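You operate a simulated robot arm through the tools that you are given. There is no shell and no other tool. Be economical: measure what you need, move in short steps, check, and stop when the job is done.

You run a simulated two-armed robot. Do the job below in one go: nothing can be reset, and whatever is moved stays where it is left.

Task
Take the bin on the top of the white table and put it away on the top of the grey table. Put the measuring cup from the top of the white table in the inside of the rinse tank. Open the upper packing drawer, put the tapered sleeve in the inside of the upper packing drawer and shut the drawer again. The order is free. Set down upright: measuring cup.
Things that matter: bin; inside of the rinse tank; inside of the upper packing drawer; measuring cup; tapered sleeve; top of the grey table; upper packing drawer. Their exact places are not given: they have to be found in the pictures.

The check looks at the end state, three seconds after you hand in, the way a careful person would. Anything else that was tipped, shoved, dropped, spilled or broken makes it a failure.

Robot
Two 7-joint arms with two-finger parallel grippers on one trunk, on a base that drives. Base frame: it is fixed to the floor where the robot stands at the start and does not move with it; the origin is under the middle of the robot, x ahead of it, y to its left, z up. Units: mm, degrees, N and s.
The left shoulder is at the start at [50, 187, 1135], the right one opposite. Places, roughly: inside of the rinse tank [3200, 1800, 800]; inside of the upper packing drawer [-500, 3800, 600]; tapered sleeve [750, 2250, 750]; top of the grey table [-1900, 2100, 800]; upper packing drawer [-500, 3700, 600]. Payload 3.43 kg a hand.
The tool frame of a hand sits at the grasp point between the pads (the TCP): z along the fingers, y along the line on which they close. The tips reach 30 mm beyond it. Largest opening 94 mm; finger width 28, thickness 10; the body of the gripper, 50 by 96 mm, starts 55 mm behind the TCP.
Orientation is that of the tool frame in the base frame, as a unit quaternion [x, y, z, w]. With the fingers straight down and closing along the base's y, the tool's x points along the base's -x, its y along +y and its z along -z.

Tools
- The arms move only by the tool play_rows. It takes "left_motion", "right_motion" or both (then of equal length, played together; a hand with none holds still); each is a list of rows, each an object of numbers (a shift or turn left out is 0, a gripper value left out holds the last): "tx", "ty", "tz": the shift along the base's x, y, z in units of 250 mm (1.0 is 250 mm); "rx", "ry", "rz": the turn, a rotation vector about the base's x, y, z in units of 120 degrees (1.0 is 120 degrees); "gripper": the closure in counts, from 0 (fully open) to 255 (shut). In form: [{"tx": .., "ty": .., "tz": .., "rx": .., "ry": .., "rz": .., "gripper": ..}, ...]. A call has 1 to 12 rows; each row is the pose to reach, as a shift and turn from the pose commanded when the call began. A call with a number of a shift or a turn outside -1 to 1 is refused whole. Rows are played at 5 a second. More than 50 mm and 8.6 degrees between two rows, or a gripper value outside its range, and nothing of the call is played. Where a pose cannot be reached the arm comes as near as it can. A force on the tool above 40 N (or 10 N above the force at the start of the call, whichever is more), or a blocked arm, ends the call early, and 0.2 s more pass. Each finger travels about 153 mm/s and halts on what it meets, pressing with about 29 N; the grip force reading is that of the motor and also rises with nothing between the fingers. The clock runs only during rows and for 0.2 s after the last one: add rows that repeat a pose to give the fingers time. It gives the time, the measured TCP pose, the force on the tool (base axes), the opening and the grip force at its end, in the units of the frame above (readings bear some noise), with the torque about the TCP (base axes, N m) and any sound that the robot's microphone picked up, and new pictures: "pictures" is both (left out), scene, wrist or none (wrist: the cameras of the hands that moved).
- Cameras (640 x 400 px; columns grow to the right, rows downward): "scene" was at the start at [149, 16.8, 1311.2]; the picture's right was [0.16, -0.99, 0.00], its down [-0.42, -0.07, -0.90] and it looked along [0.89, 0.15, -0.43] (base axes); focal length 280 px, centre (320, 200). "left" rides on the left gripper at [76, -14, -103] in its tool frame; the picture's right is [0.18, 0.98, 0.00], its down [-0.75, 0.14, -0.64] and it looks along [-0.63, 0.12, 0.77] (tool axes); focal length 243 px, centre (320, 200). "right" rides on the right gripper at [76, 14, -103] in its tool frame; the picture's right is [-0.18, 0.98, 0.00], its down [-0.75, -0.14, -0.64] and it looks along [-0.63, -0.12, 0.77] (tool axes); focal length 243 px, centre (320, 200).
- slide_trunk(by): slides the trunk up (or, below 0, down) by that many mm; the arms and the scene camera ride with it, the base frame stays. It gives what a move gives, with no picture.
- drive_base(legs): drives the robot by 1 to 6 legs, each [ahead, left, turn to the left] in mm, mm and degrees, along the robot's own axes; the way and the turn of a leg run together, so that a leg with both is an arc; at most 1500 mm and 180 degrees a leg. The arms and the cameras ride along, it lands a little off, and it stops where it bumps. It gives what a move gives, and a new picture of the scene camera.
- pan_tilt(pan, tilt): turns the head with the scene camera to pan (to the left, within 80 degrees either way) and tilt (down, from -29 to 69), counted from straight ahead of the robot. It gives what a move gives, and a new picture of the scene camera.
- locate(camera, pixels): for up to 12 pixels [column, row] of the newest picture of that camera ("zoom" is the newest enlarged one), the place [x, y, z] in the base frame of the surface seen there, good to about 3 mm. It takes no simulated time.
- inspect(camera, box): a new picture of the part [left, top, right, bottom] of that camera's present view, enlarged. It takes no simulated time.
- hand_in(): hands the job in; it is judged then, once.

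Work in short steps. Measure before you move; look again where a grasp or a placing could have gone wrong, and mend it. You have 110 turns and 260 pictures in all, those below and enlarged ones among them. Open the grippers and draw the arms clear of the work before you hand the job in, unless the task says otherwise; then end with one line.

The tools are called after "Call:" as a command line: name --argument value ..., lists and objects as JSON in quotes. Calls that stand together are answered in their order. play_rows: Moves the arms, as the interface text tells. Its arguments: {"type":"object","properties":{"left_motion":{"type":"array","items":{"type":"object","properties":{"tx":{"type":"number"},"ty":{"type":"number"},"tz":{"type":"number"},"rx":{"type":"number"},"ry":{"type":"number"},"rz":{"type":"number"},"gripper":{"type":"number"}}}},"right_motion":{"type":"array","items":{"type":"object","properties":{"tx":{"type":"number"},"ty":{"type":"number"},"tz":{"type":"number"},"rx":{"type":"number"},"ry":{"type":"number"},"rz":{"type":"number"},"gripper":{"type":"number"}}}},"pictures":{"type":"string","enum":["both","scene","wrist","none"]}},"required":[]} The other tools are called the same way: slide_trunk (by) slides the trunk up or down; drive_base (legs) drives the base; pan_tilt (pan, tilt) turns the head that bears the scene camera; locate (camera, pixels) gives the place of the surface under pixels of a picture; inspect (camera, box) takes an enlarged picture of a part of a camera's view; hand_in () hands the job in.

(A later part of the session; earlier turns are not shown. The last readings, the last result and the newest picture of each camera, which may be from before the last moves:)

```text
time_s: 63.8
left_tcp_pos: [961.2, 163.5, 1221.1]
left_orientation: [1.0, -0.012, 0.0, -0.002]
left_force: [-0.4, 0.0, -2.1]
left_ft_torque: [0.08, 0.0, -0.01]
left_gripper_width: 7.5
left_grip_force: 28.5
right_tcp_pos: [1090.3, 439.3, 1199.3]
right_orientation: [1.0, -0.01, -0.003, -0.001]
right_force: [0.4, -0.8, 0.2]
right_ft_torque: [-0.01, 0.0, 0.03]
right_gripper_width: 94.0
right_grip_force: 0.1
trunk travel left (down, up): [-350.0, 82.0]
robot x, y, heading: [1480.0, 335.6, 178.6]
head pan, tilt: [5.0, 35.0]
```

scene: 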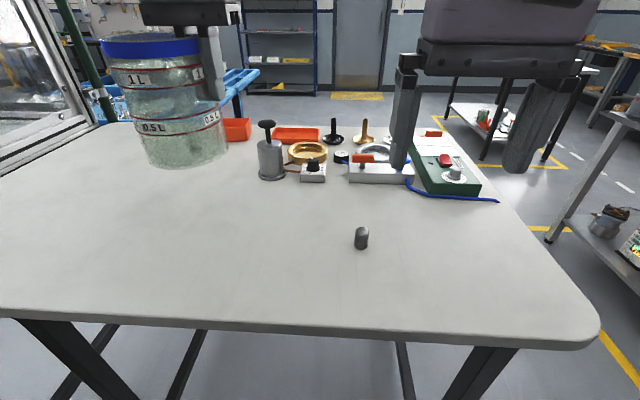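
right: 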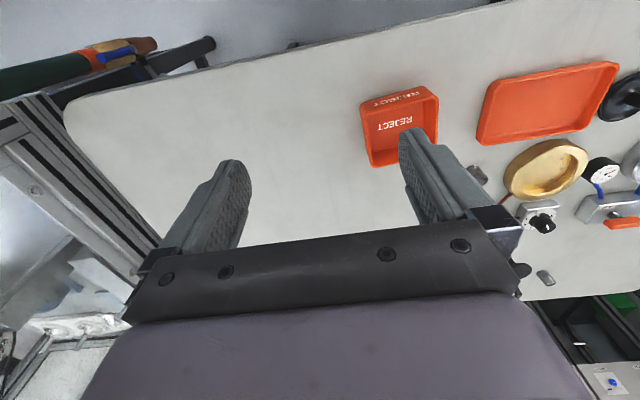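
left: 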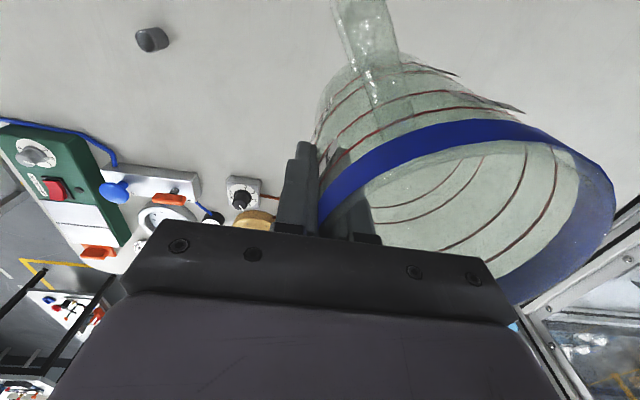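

The cup hangs steady at only ~2 N. I pull the hand back, then drive out the way I came and turn toward the wash line.

Call:
play_rows --left_motion '[{"tx": 0.18}, {"tx": 0.36}, {"tx": 0.54}, {"tx": 0.64}, {"tx": 0.64}]' --pictures "none"

Call:
drive_base --legs '[[-40, 0, 0], [0, -800, 0], [-200, 0, 0], [0, 0, -178], [300, 200, 0]]'

Call:
pan_tilt --pan 15 --tilt 25

```text
time_s: 65.0
left_tcp_pos: [1121.5, 164.4, 1220.8]
left_orientation: [1.0, -0.01, -0.001, -0.001]
left_force: [0.8, -0.5, -2.0]
left_ft_torque: [0.11, 0.0, 0.0]
left_gripper_width: 7.4
left_grip_force: 28.9
right_tcp_pos: [1090.6, 438.4, 1198.9]
right_orientation: [1.0, -0.009, -0.002, 0.001]
right_force: [-0.1, -0.2, -1.1]
right_ft_torque: [0.0, 0.04, 0.04]
right_gripper_width: 93.9
right_grip_force: 0.1
trunk travel left (down, up): [-350.0, 82.0]
robot x, y, heading: [1479.6, 331.7, 178.6]
head pan, tilt: [5.0, 35.0]
```

```text
time_s: 65.9
left_tcp_pos: [1124.0, 169.7, 1219.8]
left_orientation: [1.0, -0.014, 0.0, -0.002]
left_force: [0.3, 0.4, -1.7]
left_ft_torque: [0.09, 0.03, 0.0]
left_gripper_width: 7.5
left_grip_force: 29.3
right_tcp_pos: [1095.8, 444.9, 1199.6]
right_orientation: [1.0, -0.013, -0.003, 0.0]
right_force: [0.6, 0.8, 0.0]
right_ft_torque: [-0.01, 0.01, -0.01]
right_gripper_width: 93.8
right_grip_force: 0.0
trunk travel left (down, up): [-350.0, 82.0]
robot x, y, heading: [1485.5, 335.3, 178.0]
head pan, tilt: [5.0, 35.0]
stopped in leg 1: the robot was blocked; the commanded pose is now the measured one
```

scene: 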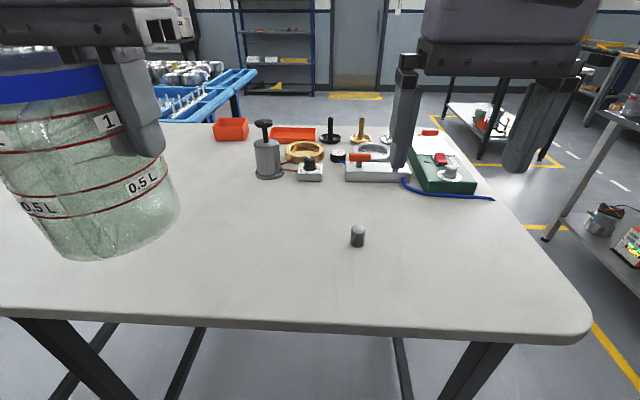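

```text
time_s: 66.7
left_tcp_pos: [1124.7, 169.9, 1219.0]
left_orientation: [1.0, -0.014, 0.0, -0.002]
left_force: [-0.1, -0.4, -1.6]
left_ft_torque: [0.08, 0.03, 0.03]
left_gripper_width: 7.3
left_grip_force: 29.0
right_tcp_pos: [1096.8, 444.6, 1199.5]
right_orientation: [1.0, -0.013, -0.002, 0.0]
right_force: [0.5, -0.8, 0.2]
right_ft_torque: [0.0, -0.02, -0.01]
right_gripper_width: 93.9
right_grip_force: 0.1
trunk travel left (down, up): [-350.0, 82.0]
robot x, y, heading: [1479.6, 334.6, 177.8]
head pan, tilt: [15.0, 25.0]
```

scene: 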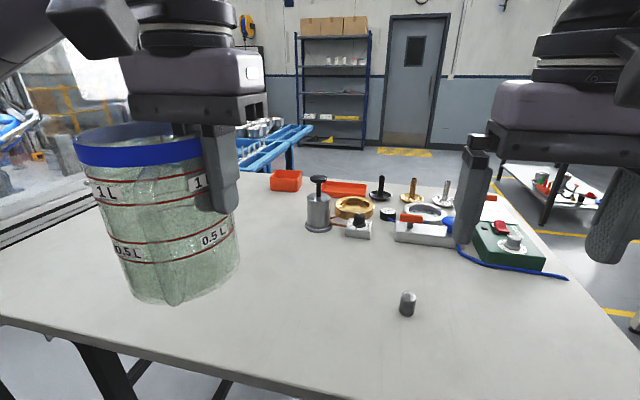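

Backing up touches the bench; I strafe right first.

Call:
drive_base --legs '[[0, -835, 0], [-200, 0, 0], [0, 0, -178], [300, 200, 0]]'

```text
time_s: 81.4
left_tcp_pos: [2352.1, 1553.0, 1221.0]
left_orientation: [-0.012, 1.0, -0.003, 0.0]
left_force: [0.2, -0.2, -1.6]
left_ft_torque: [-0.06, 0.01, 0.0]
left_gripper_width: 7.2
left_grip_force: 28.4
right_tcp_pos: [2395.4, 1279.9, 1199.4]
right_orientation: [-0.015, 1.0, 0.0, 0.002]
right_force: [1.0, -0.4, 0.1]
right_ft_torque: [0.0, 0.03, 0.01]
right_gripper_width: 93.9
right_grip_force: 0.1
trunk travel left (down, up): [-350.0, 82.0]
robot x, y, heading: [2003.8, 1367.1, 1.3]
head pan, tilt: [15.0, 25.0]
```

scene: 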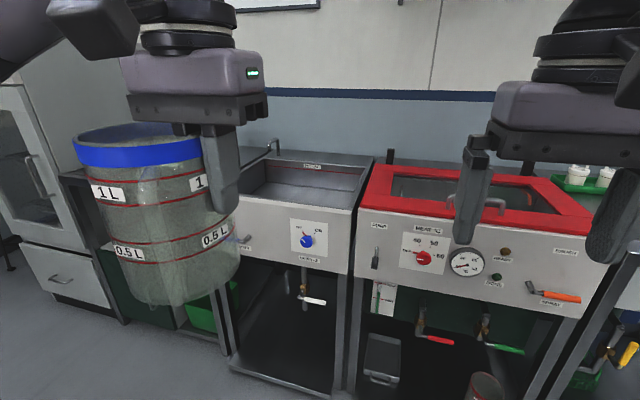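

The tank with the blue dial is in view at (300,190). I zoom in to read its label and measure its opening.

Call:
inspect --camera "scene" --box '[220, 130, 400, 290]'

Call:
locate --camera "scene" --pixels '[[300, 203], [345, 210], [265, 196], [362, 165], [310, 168], [280, 160], [320, 190], [300, 190], [270, 190], [245, 196], [290, 154], [272, 147]]'

```text
2.50 times, centred on (310, 210) of scene
```

zoom: 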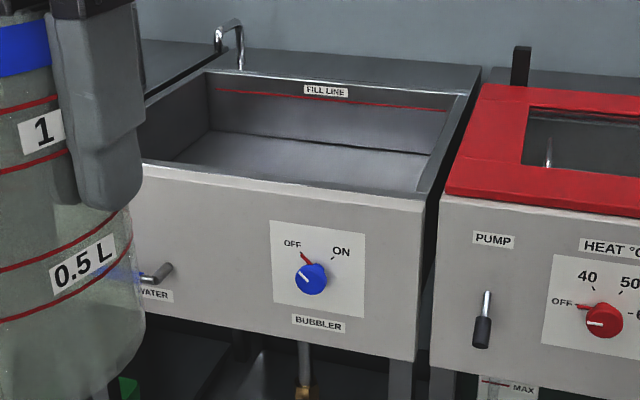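

```text
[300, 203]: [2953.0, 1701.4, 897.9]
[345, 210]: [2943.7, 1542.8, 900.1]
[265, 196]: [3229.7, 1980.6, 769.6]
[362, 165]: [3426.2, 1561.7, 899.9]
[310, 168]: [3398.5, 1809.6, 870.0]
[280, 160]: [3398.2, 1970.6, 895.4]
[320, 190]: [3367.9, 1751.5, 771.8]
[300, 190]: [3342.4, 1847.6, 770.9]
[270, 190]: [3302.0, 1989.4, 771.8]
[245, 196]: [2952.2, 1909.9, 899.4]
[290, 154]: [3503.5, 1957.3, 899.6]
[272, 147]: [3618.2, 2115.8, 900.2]
```

Rim z≈900, floor z≈771, opening x 2960–3400, y 1560–2010; labels WATER / BUBBLER / FILL LINE and matching place: the rinse tank. I drive up to it.

Call:
drive_base --legs '[[300, 175, 0], [215, 0, 0]]'

Call:
pan_tilt --pan 15 --tilt 40

```text
time_s: 85.0
left_tcp_pos: [2864.7, 1739.9, 1219.0]
left_orientation: [-0.012, 1.0, -0.002, 0.0]
left_force: [-0.1, 1.0, -2.4]
left_ft_torque: [-0.08, 0.01, -0.01]
left_gripper_width: 7.4
left_grip_force: 28.8
right_tcp_pos: [2908.7, 1465.8, 1199.0]
right_orientation: [-0.014, 1.0, 0.0, 0.002]
right_force: [-0.1, -0.8, -0.4]
right_ft_torque: [0.0, 0.02, 0.04]
right_gripper_width: 94.0
right_grip_force: 0.0
trunk travel left (down, up): [-350.0, 82.0]
robot x, y, heading: [2517.4, 1548.7, 1.2]
head pan, tilt: [15.0, 25.0]
```

scene: 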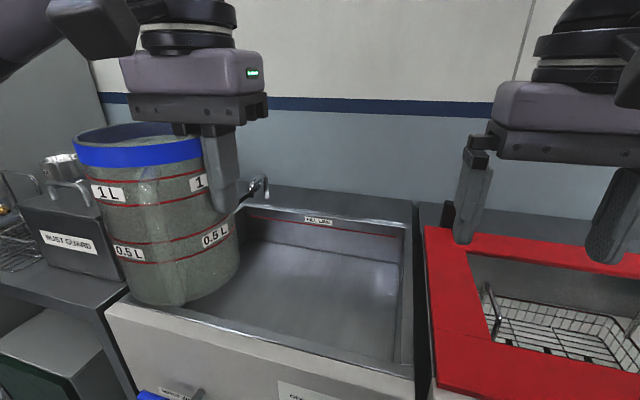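

```text
time_s: 85.7
left_tcp_pos: [2864.3, 1739.3, 1219.9]
left_orientation: [-0.012, 1.0, -0.001, 0.001]
left_force: [-0.6, -0.4, -0.7]
left_ft_torque: [-0.06, 0.01, -0.03]
left_gripper_width: 7.4
left_grip_force: 28.9
right_tcp_pos: [2907.6, 1466.5, 1198.8]
right_orientation: [-0.014, 1.0, 0.001, 0.003]
right_force: [0.5, 0.2, 0.3]
right_ft_torque: [0.01, -0.02, -0.03]
right_gripper_width: 94.1
right_grip_force: 0.0
trunk travel left (down, up): [-350.0, 82.0]
robot x, y, heading: [2519.4, 1556.2, 1.1]
head pan, tilt: [15.0, 40.0]
```

scene: 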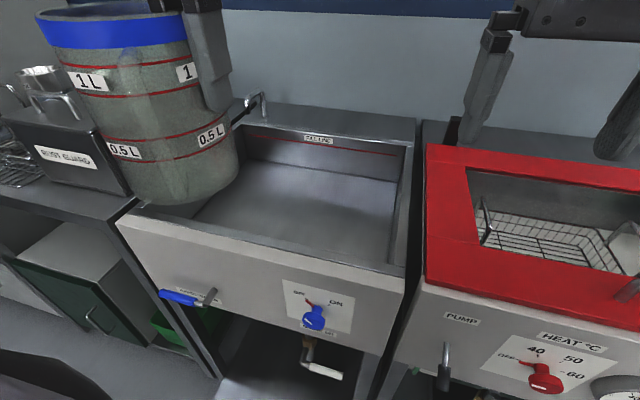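

The basin is clear apart from the faucet at the back left. I move the hand 245 mm ahead over the basin.

Call:
play_rows --left_motion '[{"tx": 0.18}, {"tx": 0.36}, {"tx": 0.54}, {"tx": 0.72}, {"tx": 0.9}, {"tx": 0.98}, {"tx": 0.98}]'

Call:
locate --camera "scene" --pixels '[[258, 97], [248, 104], [360, 250], [330, 200], [390, 200]]'

```text
time_s: 87.3
left_tcp_pos: [3077.0, 1736.5, 1214.5]
left_orientation: [-0.012, 1.0, -0.001, 0.001]
left_force: [-0.3, 0.2, -1.3]
left_ft_torque: [-0.07, -0.06, 0.01]
left_gripper_width: 7.3
left_grip_force: 28.8
left hand out of reach, approached as far as the arm can: row 5, 6, 7
right_tcp_pos: [2907.5, 1465.8, 1199.5]
right_orientation: [-0.014, 1.0, 0.001, 0.002]
right_force: [0.5, 0.3, 0.7]
right_ft_torque: [0.05, 0.0, -0.01]
right_gripper_width: 94.0
right_grip_force: 0.1
trunk travel left (down, up): [-350.0, 82.0]
robot x, y, heading: [2515.5, 1553.4, 1.4]
head pan, tilt: [15.0, 40.0]
```

scene: 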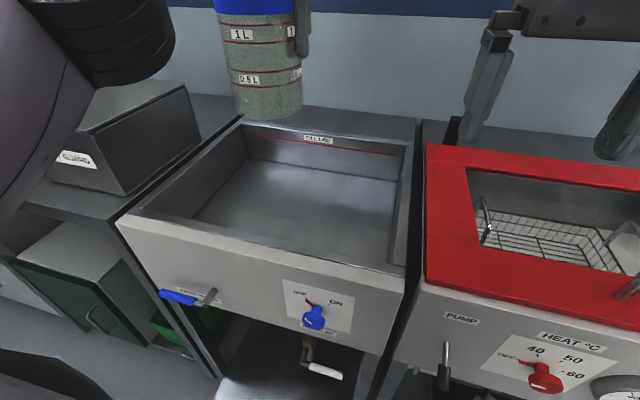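
left: 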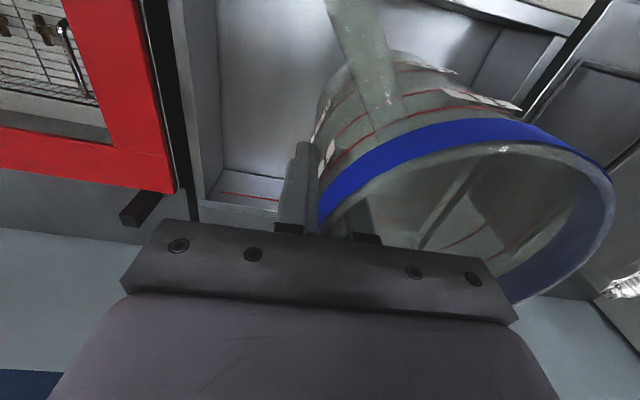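

```text
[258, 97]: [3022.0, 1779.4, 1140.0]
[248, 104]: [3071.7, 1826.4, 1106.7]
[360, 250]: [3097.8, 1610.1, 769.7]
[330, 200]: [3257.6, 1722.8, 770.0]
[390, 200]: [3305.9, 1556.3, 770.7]
```

Reach ended at x 3077; I edge the base 35 mm closer for margin at the front wall.

Call:
drive_base --legs '[[40, 0, 0]]'

Call:
locate --camera "scene" --pixels '[[260, 230], [262, 240], [180, 215], [245, 190], [300, 245], [300, 255]]'

```text
time_s: 88.2
left_tcp_pos: [3087.5, 1737.0, 1213.6]
left_orientation: [-0.012, 1.0, -0.001, 0.001]
left_force: [-0.6, 0.0, -0.8]
left_ft_torque: [-0.07, -0.03, 0.02]
left_gripper_width: 7.4
left_grip_force: 28.8
right_tcp_pos: [2917.5, 1466.8, 1199.3]
right_orientation: [-0.014, 1.0, 0.0, 0.003]
right_force: [0.4, 0.4, -0.3]
right_ft_torque: [0.0, -0.02, -0.01]
right_gripper_width: 94.0
right_grip_force: 0.1
trunk travel left (down, up): [-350.0, 82.0]
robot x, y, heading: [2529.9, 1554.6, 1.3]
head pan, tilt: [15.0, 40.0]
stopped in leg 1: the robot was blocked; the commanded pose is now the measured one
```

scene: 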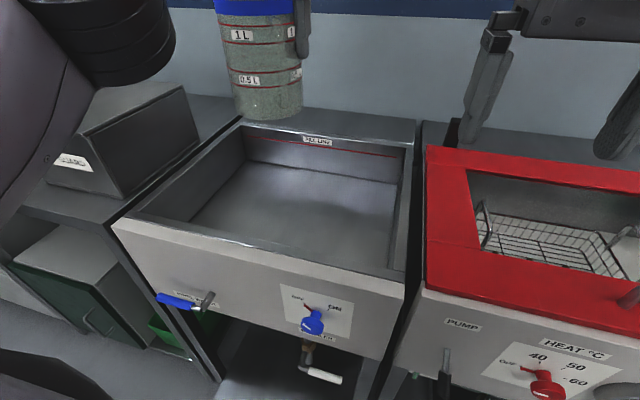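

```text
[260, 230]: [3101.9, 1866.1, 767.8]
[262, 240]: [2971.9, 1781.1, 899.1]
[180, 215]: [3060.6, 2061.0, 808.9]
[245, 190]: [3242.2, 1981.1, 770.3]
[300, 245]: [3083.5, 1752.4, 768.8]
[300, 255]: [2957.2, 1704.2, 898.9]
```

I lower to z≈1055 (cup bottom ≈950, above the rim), where reach is greater, then go 30 mm further ahead.

Call:
play_rows --left_motion '[{"tz": -0.18}, {"tz": -0.36}, {"tz": -0.54}, {"tz": -0.64}, {"tz": -0.64, "tx": 0.08}, {"tz": -0.64, "tx": 0.16}, {"tz": -0.64, "tx": 0.16}]'

```text
time_s: 89.8
left_tcp_pos: [3128.6, 1736.0, 1052.9]
left_orientation: [-0.012, 1.0, -0.001, 0.0]
left_force: [0.3, -0.3, -1.1]
left_ft_torque: [-0.05, 0.0, -0.02]
left_gripper_width: 7.2
left_grip_force: 28.5
right_tcp_pos: [2918.5, 1466.2, 1198.4]
right_orientation: [-0.014, 1.0, 0.0, 0.003]
right_force: [-0.5, -0.3, -0.7]
right_ft_torque: [-0.02, 0.01, -0.01]
right_gripper_width: 94.2
right_grip_force: 0.1
trunk travel left (down, up): [-350.0, 82.0]
robot x, y, heading: [2525.5, 1555.6, 1.1]
head pan, tilt: [15.0, 40.0]
```

scene: 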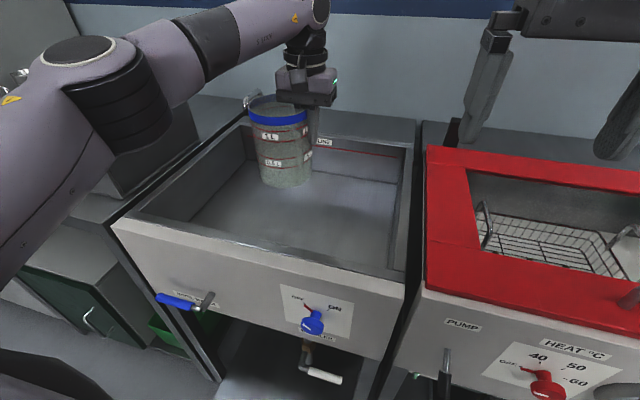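
left: 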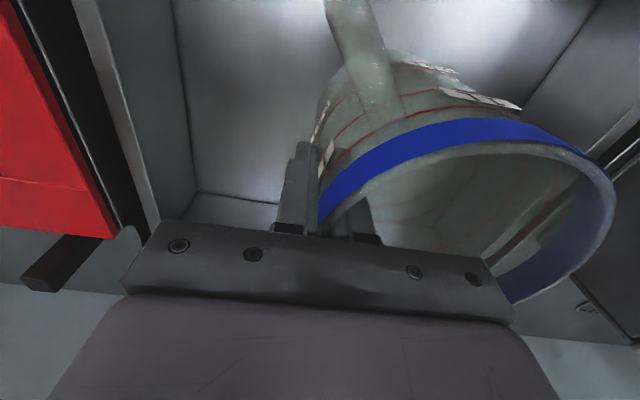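

Good at x 3128. I lower toward the floor (target TCP ≈ 880), slowing near the end.

Call:
play_rows --left_motion '[{"tz": -0.18}, {"tz": -0.36}, {"tz": -0.52}, {"tz": -0.6}, {"tz": -0.65}, {"tz": -0.68}, {"tz": -0.68}]'

```text
time_s: 91.4
left_tcp_pos: [3128.1, 1736.8, 882.6]
left_orientation: [-0.013, 1.0, -0.001, 0.0]
left_force: [0.3, 0.4, -0.9]
left_ft_torque: [-0.05, -0.04, 0.0]
left_gripper_width: 7.4
left_grip_force: 29.1
right_tcp_pos: [2918.6, 1467.4, 1198.8]
right_orientation: [-0.013, 1.0, 0.0, 0.003]
right_force: [0.3, -0.1, -0.6]
right_ft_torque: [0.04, 0.01, 0.01]
right_gripper_width: 94.1
right_grip_force: 0.1
trunk travel left (down, up): [-350.0, 82.0]
robot x, y, heading: [2526.4, 1555.2, 1.0]
head pan, tilt: [15.0, 40.0]
```

scene: 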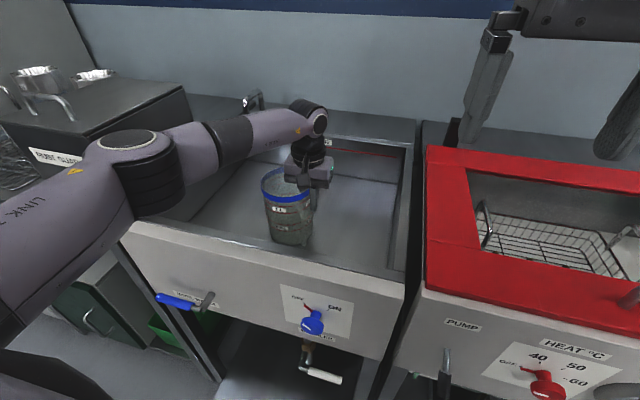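
left: 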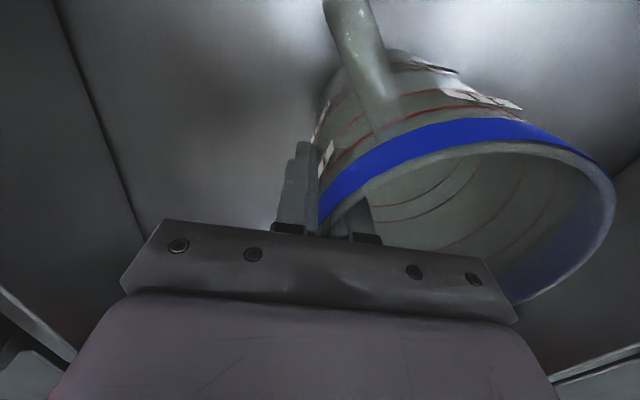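

About 6 mm above the floor. I creep down until contact shows.

Call:
play_rows --left_motion '[{"tz": -0.008}, {"tz": -0.014}, {"tz": -0.02}, {"tz": -0.026}, {"tz": -0.026}]' --pictures "none"

```text
time_s: 92.6
left_tcp_pos: [3128.3, 1736.9, 877.3]
left_orientation: [-0.012, 1.0, -0.001, 0.002]
left_force: [-0.6, -0.3, -1.4]
left_ft_torque: [-0.08, -0.02, -0.02]
left_gripper_width: 7.3
left_grip_force: 29.4
right_tcp_pos: [2919.1, 1466.1, 1199.4]
right_orientation: [-0.014, 1.0, 0.0, 0.003]
right_force: [0.2, 0.4, -0.2]
right_ft_torque: [-0.02, 0.01, -0.01]
right_gripper_width: 94.0
right_grip_force: 0.1
trunk travel left (down, up): [-350.0, 82.0]
robot x, y, heading: [2526.9, 1552.2, 1.1]
head pan, tilt: [15.0, 40.0]
```

Call:
play_rows --left_motion '[{"tz": -0.008}, {"tz": -0.016}, {"tz": -0.024}, {"tz": -0.032}, {"tz": -0.032}]' --pictures "scene"

```text
time_s: 93.8
left_tcp_pos: [3129.4, 1736.6, 875.1]
left_orientation: [-0.012, 1.0, -0.001, 0.006]
left_force: [1.3, -1.2, 28.0]
left_ft_torque: [0.74, -0.01, 0.06]
left_gripper_width: 7.4
left_grip_force: 29.0
right_tcp_pos: [2916.5, 1465.1, 1200.4]
right_orientation: [-0.013, 1.0, 0.0, 0.004]
right_force: [0.8, -0.6, -0.1]
right_ft_torque: [0.02, -0.01, 0.04]
right_gripper_width: 94.2
right_grip_force: 0.1
trunk travel left (down, up): [-350.0, 82.0]
robot x, y, heading: [2527.6, 1555.8, 1.3]
head pan, tilt: [15.0, 40.0]
```

scene: 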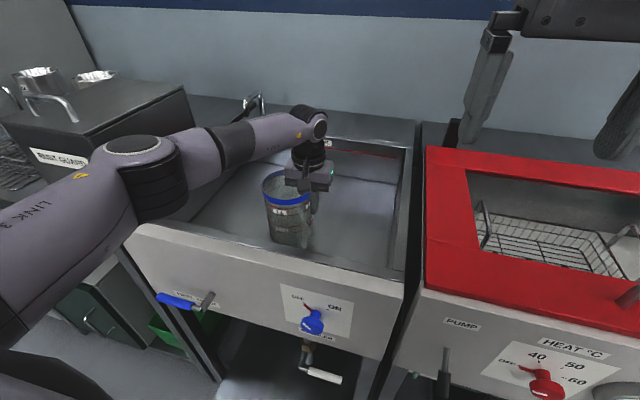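

Contact made (28 N). I ease up 6 mm of command, then open, then rise straight.

Call:
play_rows --left_motion '[{"tz": 0.022}, {"tz": 0.022, "gripper": 190}, {"tz": 0.022, "gripper": 120}, {"tz": 0.022, "gripper": 60}, {"tz": 0.022, "gripper": 60}, {"tz": 0.022, "gripper": 60}]' --pictures "wrist"

```text
time_s: 95.2
left_tcp_pos: [3127.1, 1738.3, 874.3]
left_orientation: [-0.012, 1.0, -0.001, 0.0]
left_force: [0.4, -0.4, 0.1]
left_ft_torque: [0.01, -0.02, 0.0]
left_gripper_width: 72.2
left_grip_force: 0.1
right_tcp_pos: [2919.2, 1466.4, 1199.0]
right_orientation: [-0.014, 1.0, -0.001, 0.003]
right_force: [0.9, 0.6, 1.0]
right_ft_torque: [0.0, 0.0, 0.02]
right_gripper_width: 94.1
right_grip_force: 0.1
trunk travel left (down, up): [-350.0, 82.0]
robot x, y, heading: [2526.0, 1555.9, 1.3]
head pan, tilt: [15.0, 40.0]
```

left: 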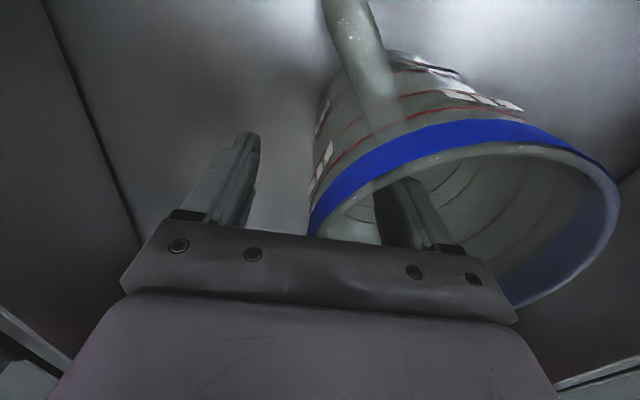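

Released with the cup standing. I rise straight up and then retract.

Call:
play_rows --left_motion '[{"tz": 0.18}, {"tz": 0.36}, {"tz": 0.54}, {"tz": 0.72}, {"tz": 0.9}, {"tz": 0.99}, {"tz": 0.99, "tx": -0.18}, {"tz": 0.99, "tx": -0.36}, {"tz": 0.99, "tx": -0.54}, {"tz": 0.99, "tx": -0.72}, {"tz": 0.99, "tx": -0.9}, {"tz": 0.99, "tx": -0.98}]' --pictures "scene"

Call:
inspect --camera "scene" --box '[180, 100, 420, 280]'

```text
time_s: 97.8
left_tcp_pos: [2881.7, 1736.6, 1121.9]
left_orientation: [-0.014, 1.0, -0.001, 0.001]
left_force: [-0.1, -0.1, 0.2]
left_ft_torque: [0.0, 0.0, 0.02]
left_gripper_width: 72.0
left_grip_force: 0.0
right_tcp_pos: [2918.7, 1465.8, 1198.2]
right_orientation: [-0.014, 1.0, 0.0, 0.002]
right_force: [-0.4, 0.1, 0.4]
right_ft_torque: [-0.01, 0.03, 0.02]
right_gripper_width: 94.2
right_grip_force: 0.1
trunk travel left (down, up): [-350.0, 82.0]
robot x, y, heading: [2528.2, 1555.1, 1.0]
head pan, tilt: [15.0, 40.0]
```

scene: 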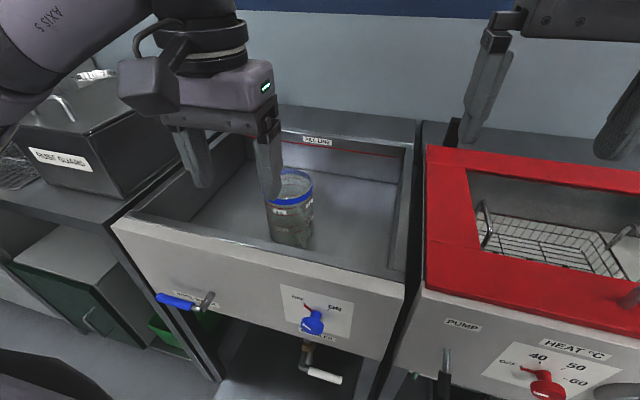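

```text
2.22 times, centred on (300, 190) of scene
```

zoom: 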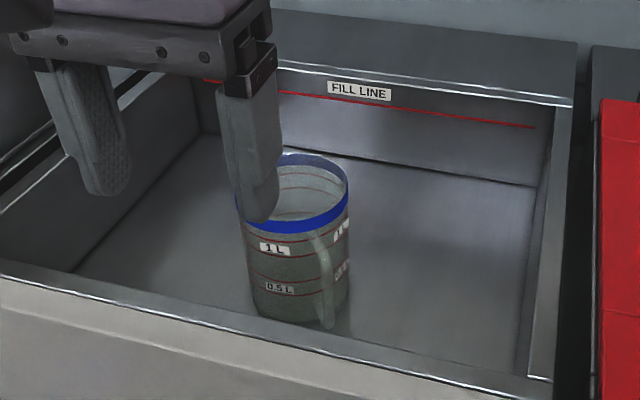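

Cup stands upright in the rinse tank. I raise the left hand and drive back through the aisle to the front of the white table, for the bin with the right hand.

Call:
play_rows --left_motion '[{"tz": 0.15, "gripper": 0}, {"tz": 0.32}, {"tz": 0.32}]' --pictures "none"

Call:
drive_base --legs '[[-520, -375, -1], [-1500, 0, 0], [-700, 0, 0], [0, -1000, 0], [190, 0, 0]]'

Call:
pan_tilt --pan -15 --tilt 40

```text
time_s: 98.6
left_tcp_pos: [2883.5, 1737.8, 1203.7]
left_orientation: [-0.012, 1.0, -0.001, 0.0]
left_force: [0.1, -0.4, -0.6]
left_ft_torque: [-0.02, 0.02, 0.01]
left_gripper_width: 94.3
left_grip_force: 0.1
right_tcp_pos: [2917.9, 1467.0, 1198.9]
right_orientation: [-0.015, 1.0, 0.001, 0.002]
right_force: [-0.5, -0.2, 0.5]
right_ft_torque: [0.0, -0.01, 0.01]
right_gripper_width: 94.0
right_grip_force: 0.0
trunk travel left (down, up): [-350.0, 82.0]
robot x, y, heading: [2524.1, 1552.6, 1.5]
head pan, tilt: [15.0, 40.0]
```

```text
time_s: 118.5
left_tcp_pos: [362.7, 347.5, 1201.2]
left_orientation: [0.002, 1.0, -0.001, 0.0]
left_force: [0.5, 0.2, -0.8]
left_ft_torque: [0.0, 0.04, 0.04]
left_gripper_width: 94.0
left_grip_force: 0.1
right_tcp_pos: [392.2, 75.7, 1199.1]
right_orientation: [0.0, 1.0, 0.0, 0.002]
right_force: [0.3, -0.5, 0.1]
right_ft_torque: [-0.04, 0.02, 0.0]
right_gripper_width: 94.2
right_grip_force: 0.1
trunk travel left (down, up): [-350.0, 82.0]
robot x, y, heading: [7.5, 173.2, -0.3]
head pan, tilt: [15.0, 40.0]
```

scene: 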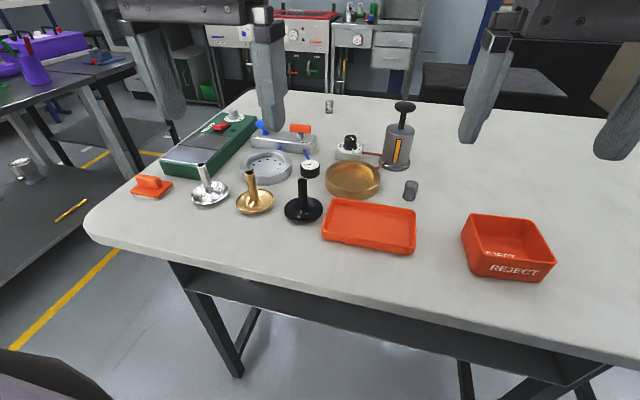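

```text
time_s: 119.5
left_tcp_pos: [362.7, 347.9, 1202.8]
left_orientation: [0.001, 1.0, -0.001, 0.0]
left_force: [0.6, 0.1, -0.7]
left_ft_torque: [-0.03, -0.02, 0.0]
left_gripper_width: 94.2
left_grip_force: 0.1
right_tcp_pos: [390.4, 76.7, 1199.5]
right_orientation: [0.0, 1.0, -0.001, 0.002]
right_force: [-0.1, -0.6, 0.5]
right_ft_torque: [0.01, 0.02, -0.04]
right_gripper_width: 93.9
right_grip_force: 0.0
trunk travel left (down, up): [-350.0, 82.0]
robot x, y, heading: [1.2, 171.8, -0.3]
head pan, tilt: [-15.0, 40.0]
```

scene: 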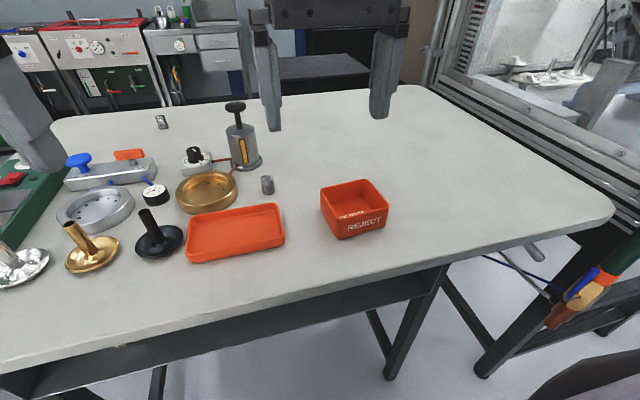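

The REJECT bin is at (354,210). I zoom and measure its rim.

Call:
inspect --camera "scene" --box '[304, 165, 404, 245]'

Call:
locate --camera "scene" --pixels '[[322, 190], [337, 221], [387, 206], [366, 181], [362, 215], [379, 193], [328, 205], [345, 186], [355, 205], [338, 237], [387, 225]]'

```text
5.00 times, centred on (354, 205) of scene
```

zoom: 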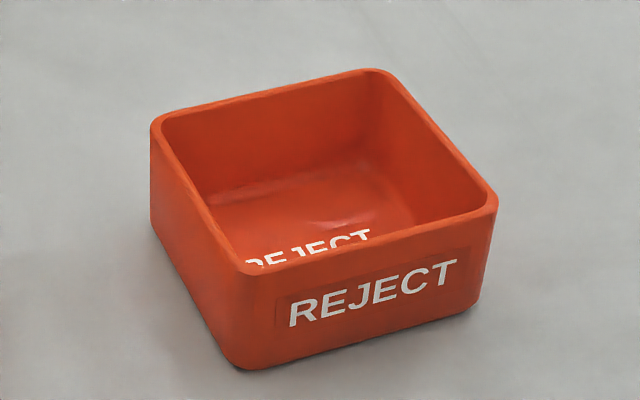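

```text
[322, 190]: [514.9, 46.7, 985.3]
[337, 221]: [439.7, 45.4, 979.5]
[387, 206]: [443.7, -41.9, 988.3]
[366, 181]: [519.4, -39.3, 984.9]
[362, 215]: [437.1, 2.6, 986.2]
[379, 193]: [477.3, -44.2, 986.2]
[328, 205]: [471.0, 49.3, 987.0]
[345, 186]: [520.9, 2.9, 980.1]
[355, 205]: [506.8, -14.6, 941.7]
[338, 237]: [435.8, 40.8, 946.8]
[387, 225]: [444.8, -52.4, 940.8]
```

Bin: x 437–522, y −47..50, rim z≈986, floor ≈942. I'll pinch its −y wall at (480,−45) with the right hand; move above first.

Call:
play_rows --right_motion '[{"tx": 0.09, "ty": -0.12}, {"tx": 0.18, "ty": -0.24}, {"tx": 0.27, "ty": -0.36}, {"tx": 0.358, "ty": -0.487}, {"tx": 0.358, "ty": -0.487, "tz": -0.16}, {"tx": 0.358, "ty": -0.487, "tz": -0.32}, {"tx": 0.358, "ty": -0.487, "tz": -0.48}, {"tx": 0.358, "ty": -0.487, "tz": -0.56}, {"tx": 0.358, "ty": -0.487, "tz": -0.56}]'

```text
time_s: 121.5
left_tcp_pos: [362.5, 347.8, 1203.2]
left_orientation: [0.002, 1.0, -0.001, 0.001]
left_force: [-0.7, -0.7, -0.5]
left_ft_torque: [-0.04, 0.0, 0.01]
left_gripper_width: 93.9
left_grip_force: 0.1
right_tcp_pos: [480.7, -45.9, 1059.0]
right_orientation: [0.0, 1.0, -0.001, 0.003]
right_force: [0.3, 0.4, -0.2]
right_ft_torque: [-0.01, 0.0, 0.02]
right_gripper_width: 93.9
right_grip_force: 0.0
trunk travel left (down, up): [-350.0, 82.0]
robot x, y, heading: [-0.3, 172.3, -0.3]
head pan, tilt: [-15.0, 40.0]
```

scene: 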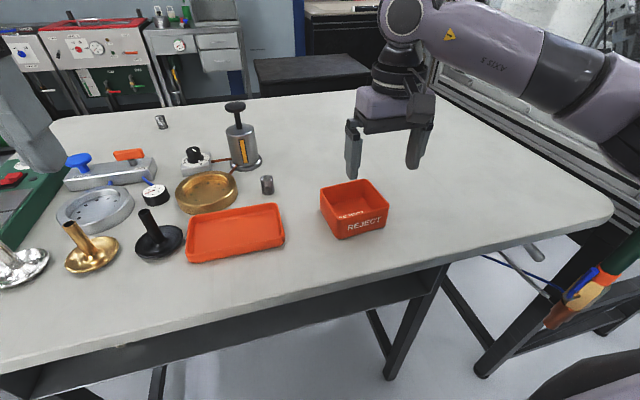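
right: 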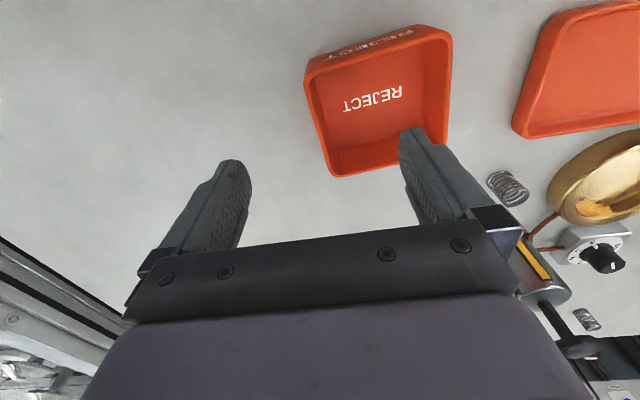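

Aligned with the right wall between the fingers. I lower to TCP z 981 (tips at ≈951), then close.

Call:
play_rows --right_motion '[{"tz": -0.12}, {"tz": -0.22}, {"tz": -0.29}, {"tz": -0.31}, {"tz": -0.31}, {"tz": -0.31, "gripper": 130}, {"tz": -0.31, "gripper": 255}, {"tz": -0.31, "gripper": 255}, {"tz": -0.31, "gripper": 255}]'

```text
time_s: 123.5
left_tcp_pos: [363.3, 347.3, 1202.9]
left_orientation: [0.002, 1.0, 0.0, 0.0]
left_force: [0.0, 0.3, 0.5]
left_ft_torque: [0.0, 0.02, -0.03]
left_gripper_width: 93.9
left_grip_force: 0.0
right_tcp_pos: [480.2, -46.2, 981.9]
right_orientation: [-0.001, 1.0, -0.001, 0.003]
right_force: [0.9, -0.5, 0.2]
right_ft_torque: [0.02, 0.05, -0.03]
right_gripper_width: 8.1
right_grip_force: 28.6
trunk travel left (down, up): [-350.0, 82.0]
robot x, y, heading: [1.2, 174.8, -0.5]
head pan, tilt: [-15.0, 40.0]
```

scene: 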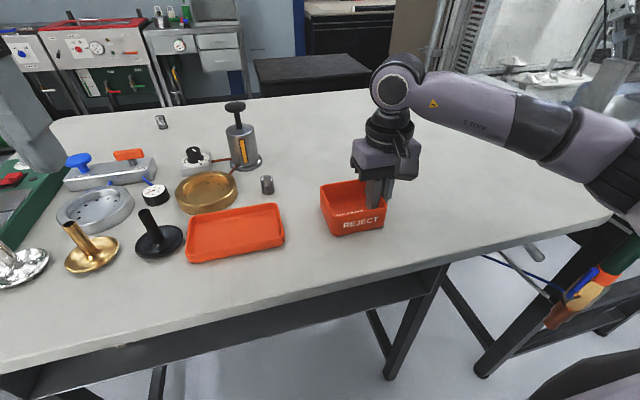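
right: 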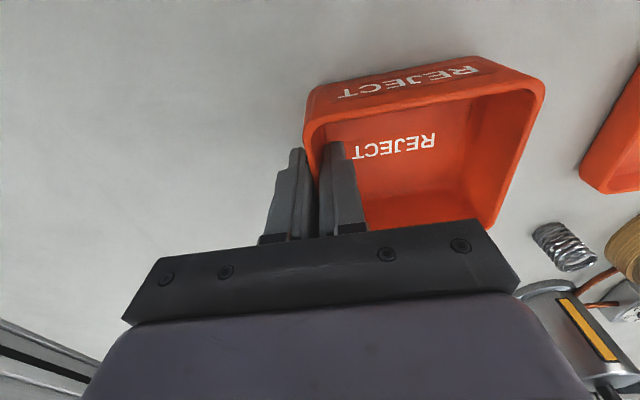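

Gripped (8.1 mm, 29 N). I lift to ~1200 and pull back toward the body.

Call:
play_rows --right_motion '[{"tz": 0.08}, {"tz": 0.24}, {"tz": 0.42}, {"tz": 0.6}, {"tz": 0.78}, {"tz": 0.86}, {"tz": 0.86, "tx": -0.17, "ty": 0.02}, {"tz": 0.86, "tx": -0.34, "ty": 0.04}, {"tz": 0.86, "tx": -0.36, "ty": 0.06}, {"tz": 0.86, "tx": -0.36, "ty": 0.06}]'

```text
time_s: 125.7
left_tcp_pos: [362.2, 347.8, 1202.3]
left_orientation: [0.002, 1.0, -0.001, 0.0]
left_force: [-0.6, -0.4, 0.4]
left_ft_torque: [0.02, -0.01, 0.02]
left_gripper_width: 94.0
left_grip_force: 0.0
right_tcp_pos: [390.2, -30.6, 1196.5]
right_orientation: [0.0, 1.0, 0.0, 0.003]
right_force: [-0.4, 0.7, -0.6]
right_ft_torque: [-0.03, -0.02, 0.0]
right_gripper_width: 7.8
right_grip_force: 29.0
trunk travel left (down, up): [-350.0, 82.0]
robot x, y, heading: [4.9, 178.3, -0.3]
head pan, tilt: [-15.0, 40.0]
```

scene: 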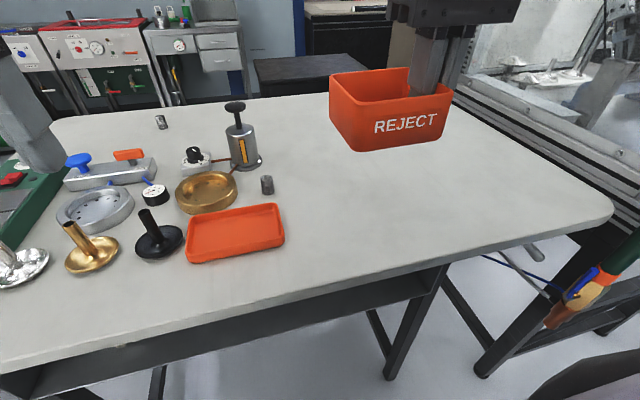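
right: 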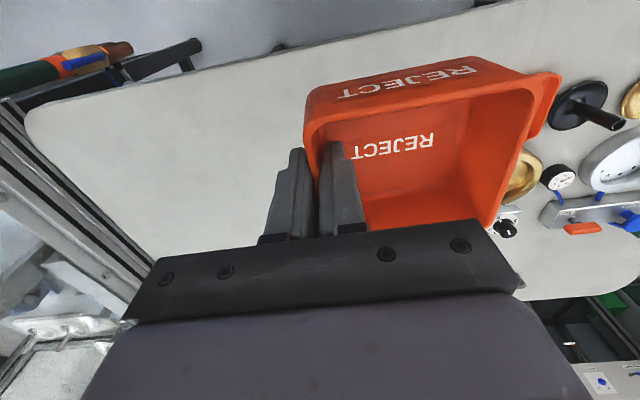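

Bin held level. I back off, turn left to 125° and look at the grey table.

Call:
drive_base --legs '[[-300, 0, 0], [0, 0, 90], [600, 0, 45]]'

Call:
pan_tilt --pan 0 --tilt 25

```text
time_s: 134.5
left_tcp_pos: [-892.6, 856.1, 1201.2]
left_orientation: [0.923, -0.385, 0.0, -0.001]
left_force: [0.2, 0.0, -0.5]
left_ft_torque: [0.03, -0.02, -0.02]
left_gripper_width: 94.1
left_grip_force: 0.0
right_tcp_pos: [-642.4, 1141.8, 1196.5]
right_orientation: [0.923, -0.384, -0.003, -0.001]
right_force: [-0.4, 0.5, -1.0]
right_ft_torque: [0.03, -0.05, 0.01]
right_gripper_width: 7.9
right_grip_force: 28.8
trunk travel left (down, up): [-350.0, 82.0]
robot x, y, heading: [-514.4, 720.2, 134.5]
head pan, tilt: [-15.0, 40.0]
```

scene: 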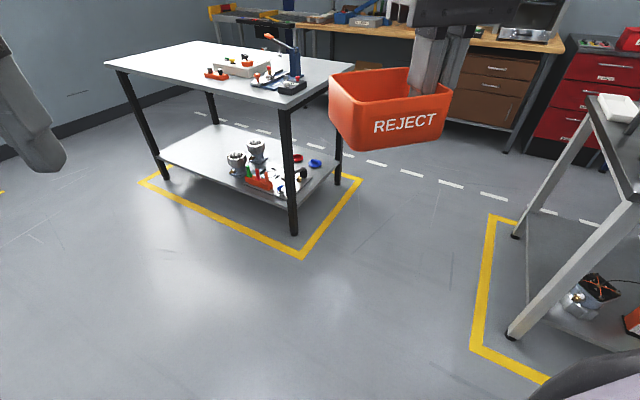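

```text
time_s: 135.3
left_tcp_pos: [-892.0, 854.9, 1202.3]
left_orientation: [0.923, -0.386, -0.001, -0.001]
left_force: [0.4, -0.4, -0.3]
left_ft_torque: [-0.04, 0.01, 0.01]
left_gripper_width: 94.0
left_grip_force: 0.1
right_tcp_pos: [-642.5, 1142.1, 1196.7]
right_orientation: [0.923, -0.384, -0.003, -0.001]
right_force: [0.2, 0.3, -1.3]
right_ft_torque: [0.05, -0.05, 0.01]
right_gripper_width: 8.0
right_grip_force: 29.1
trunk travel left (down, up): [-350.0, 82.0]
robot x, y, heading: [-512.2, 718.9, 134.5]
head pan, tilt: [0.0, 25.0]
```

scene: 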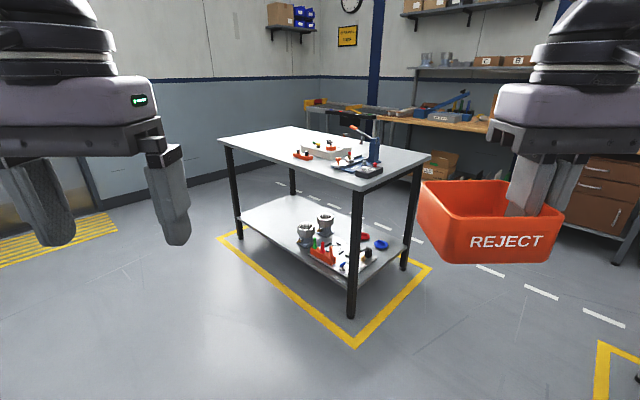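

Call:
inspect --camera "scene" --box '[200, 100, 460, 260]'

Call:
locate --camera "scene" --pixels '[[354, 188], [220, 140], [430, 157], [291, 128], [302, 155], [353, 308], [370, 170], [270, 145], [230, 232], [330, 150], [400, 265], [270, 155]]'

```text
2.46 times, centred on (330, 180) of scene
```

zoom: 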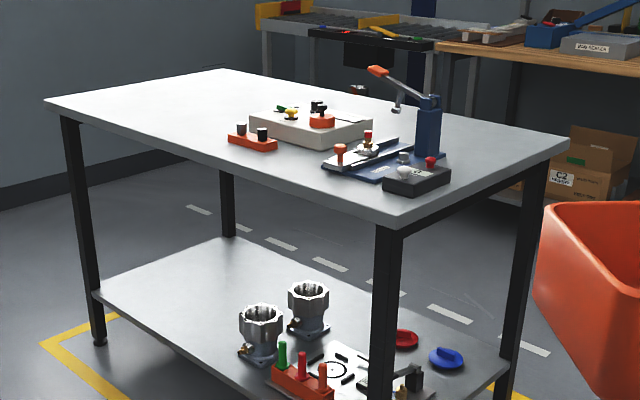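

```text
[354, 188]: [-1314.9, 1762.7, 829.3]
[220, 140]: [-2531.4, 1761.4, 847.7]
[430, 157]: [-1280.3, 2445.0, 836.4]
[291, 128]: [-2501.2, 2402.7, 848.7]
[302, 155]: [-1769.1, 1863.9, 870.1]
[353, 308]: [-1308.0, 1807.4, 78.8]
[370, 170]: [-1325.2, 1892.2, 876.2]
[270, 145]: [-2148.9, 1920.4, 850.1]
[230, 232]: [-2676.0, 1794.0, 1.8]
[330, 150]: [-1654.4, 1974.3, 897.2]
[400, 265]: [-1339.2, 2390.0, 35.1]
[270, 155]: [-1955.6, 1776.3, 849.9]
```

Grey table: x −2530..−1290, y 1750..2430, z≈850; its left half is free. I face +y and drive to about (−2290, 1390).

Call:
drive_base --legs '[[0, 0, -44.5], [0, 1500, 0], [0, 278, 0], [600, 0, 0]]'

Call:
pan_tilt --pan -10 --tilt 35

```text
time_s: 149.3
left_tcp_pos: [-2495.0, 1648.3, 1202.0]
left_orientation: [0.714, -0.7, -0.001, -0.001]
left_force: [-0.4, 0.3, 0.3]
left_ft_torque: [0.03, -0.03, -0.02]
left_gripper_width: 94.1
left_grip_force: 0.1
right_tcp_pos: [-2116.6, 1684.4, 1196.1]
right_orientation: [0.715, -0.699, -0.001, -0.002]
right_force: [0.2, 1.0, -1.9]
right_ft_torque: [0.01, -0.04, 0.03]
right_gripper_width: 7.6
right_grip_force: 29.1
trunk travel left (down, up): [-350.0, 82.0]
robot x, y, heading: [-2314.4, 1294.3, 91.1]
head pan, tilt: [0.0, 25.0]
```

scene: 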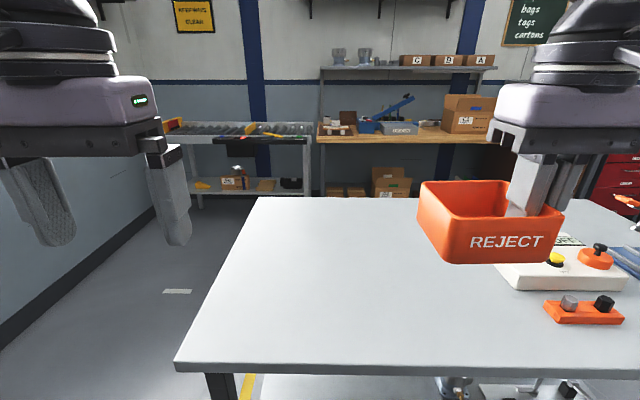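

```text
time_s: 150.0
left_tcp_pos: [-2494.3, 1647.7, 1201.5]
left_orientation: [0.714, -0.7, 0.0, -0.002]
left_force: [-0.4, 0.3, 0.2]
left_ft_torque: [-0.03, 0.05, -0.04]
left_gripper_width: 94.3
left_grip_force: 0.0
right_tcp_pos: [-2117.4, 1683.9, 1196.3]
right_orientation: [0.716, -0.698, -0.002, -0.001]
right_force: [-0.4, 0.3, -1.5]
right_ft_torque: [0.04, -0.01, 0.0]
right_gripper_width: 7.9
right_grip_force: 29.1
trunk travel left (down, up): [-350.0, 82.0]
robot x, y, heading: [-2316.1, 1291.0, 90.9]
head pan, tilt: [-10.0, 35.0]
```

scene: 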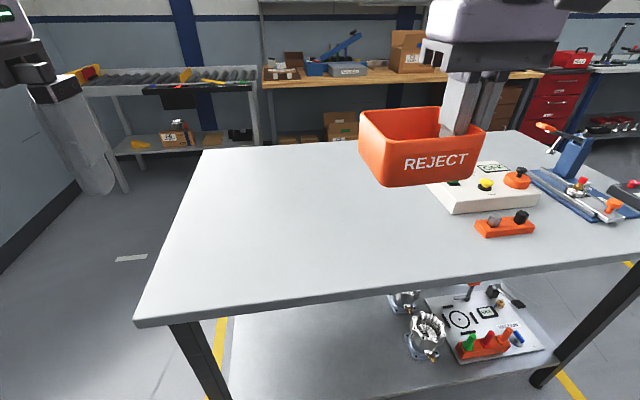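

Free area left of the white box. I go 70 mm closer and measure the nearest objects.

Call:
drive_base --legs '[[70, 0, 0]]'

Call:
locate --camera "scene" --pixels '[[300, 220], [440, 225], [475, 245], [445, 185], [200, 330]]'

```text
time_s: 151.0
left_tcp_pos: [-2497.7, 1719.1, 1201.6]
left_orientation: [0.714, -0.701, 0.001, -0.001]
left_force: [-0.4, 0.6, 1.0]
left_ft_torque: [0.01, -0.01, 0.01]
left_gripper_width: 94.3
left_grip_force: 0.0
right_tcp_pos: [-2117.7, 1754.5, 1194.4]
right_orientation: [0.714, -0.7, -0.002, -0.003]
right_force: [0.5, 1.2, -1.2]
right_ft_torque: [0.01, -0.09, -0.04]
right_gripper_width: 7.8
right_grip_force: 28.7
trunk travel left (down, up): [-350.0, 82.0]
robot x, y, heading: [-2316.8, 1360.6, 91.0]
head pan, tilt: [-10.0, 35.0]
```

scene: 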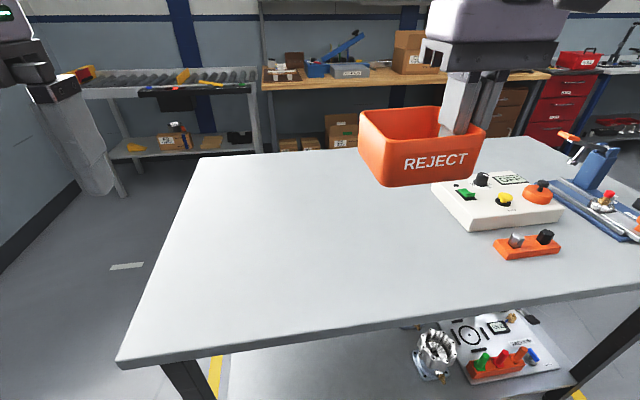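

```text
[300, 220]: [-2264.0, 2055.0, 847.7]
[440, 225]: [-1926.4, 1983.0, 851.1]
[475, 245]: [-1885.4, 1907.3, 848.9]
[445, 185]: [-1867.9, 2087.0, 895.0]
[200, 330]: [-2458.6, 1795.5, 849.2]
```

All clear around (−2150, 1890). I move ahead 135 mm and down 240 mm.

Call:
play_rows --right_motion '[{"ty": 0.18, "tx": -0.04}, {"ty": 0.36, "tx": -0.08}, {"ty": 0.54, "tx": -0.08}, {"ty": 0.54, "tx": -0.08, "tz": -0.18}, {"ty": 0.54, "tx": -0.08, "tz": -0.36}, {"ty": 0.54, "tx": -0.08, "tz": -0.54}, {"ty": 0.54, "tx": -0.08, "tz": -0.72}, {"ty": 0.54, "tx": -0.08, "tz": -0.9}, {"ty": 0.54, "tx": -0.08, "tz": -0.98}, {"ty": 0.54, "tx": -0.08, "tz": -0.98}]' --pictures "scene"

```text
time_s: 153.2
left_tcp_pos: [-2495.6, 1718.0, 1202.4]
left_orientation: [0.715, -0.699, 0.001, -0.001]
left_force: [-0.3, 0.5, -0.2]
left_ft_torque: [-0.03, -0.02, 0.02]
left_gripper_width: 94.0
left_grip_force: 0.1
right_tcp_pos: [-2137.9, 1888.7, 951.3]
right_orientation: [0.715, -0.699, -0.002, -0.002]
right_force: [-0.2, -0.3, -1.1]
right_ft_torque: [-0.03, -0.03, -0.01]
right_gripper_width: 7.9
right_grip_force: 29.1
trunk travel left (down, up): [-350.0, 82.0]
robot x, y, heading: [-2319.7, 1363.0, 90.8]
head pan, tilt: [-10.0, 35.0]
```

scene: 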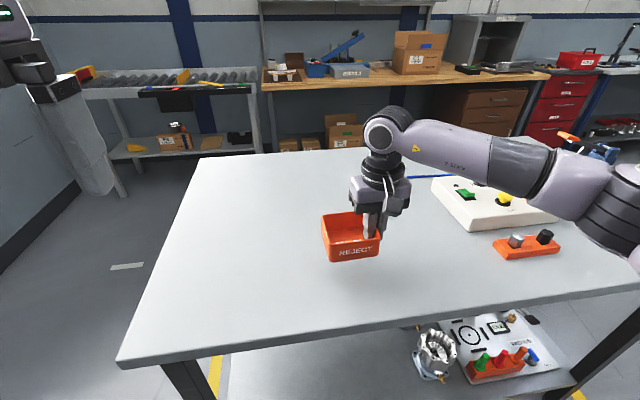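

I lower to just above the surface, then creep to contact.

Call:
play_rows --right_motion '[{"tz": -0.12}, {"tz": -0.2}, {"tz": -0.22}, {"tz": -0.228}, {"tz": -0.236}, {"tz": -0.244}, {"tz": -0.252}, {"tz": -0.252}]' --pictures "wrist"

```text
time_s: 155.0
left_tcp_pos: [-2497.0, 1716.9, 1202.8]
left_orientation: [0.714, -0.7, -0.001, -0.002]
left_force: [0.4, 0.3, -0.4]
left_ft_torque: [0.0, 0.02, 0.02]
left_gripper_width: 93.9
left_grip_force: 0.1
right_tcp_pos: [-2137.6, 1889.1, 891.3]
right_orientation: [0.715, -0.699, -0.005, -0.004]
right_force: [3.3, 1.4, 20.1]
right_ft_torque: [-0.56, -0.04, 0.06]
right_gripper_width: 8.1
right_grip_force: 29.1
trunk travel left (down, up): [-350.0, 82.0]
robot x, y, heading: [-2315.9, 1362.8, 91.0]
head pan, tilt: [-10.0, 35.0]
```

right: 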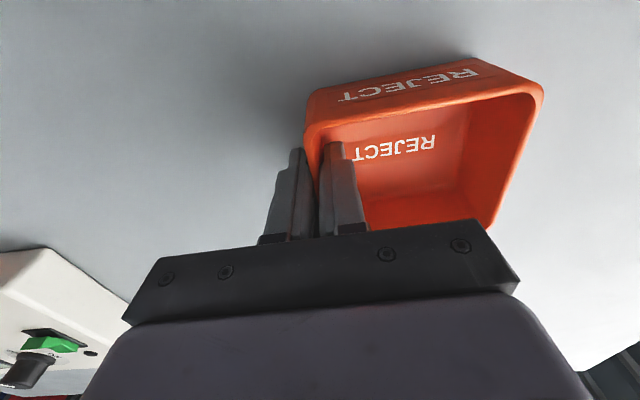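

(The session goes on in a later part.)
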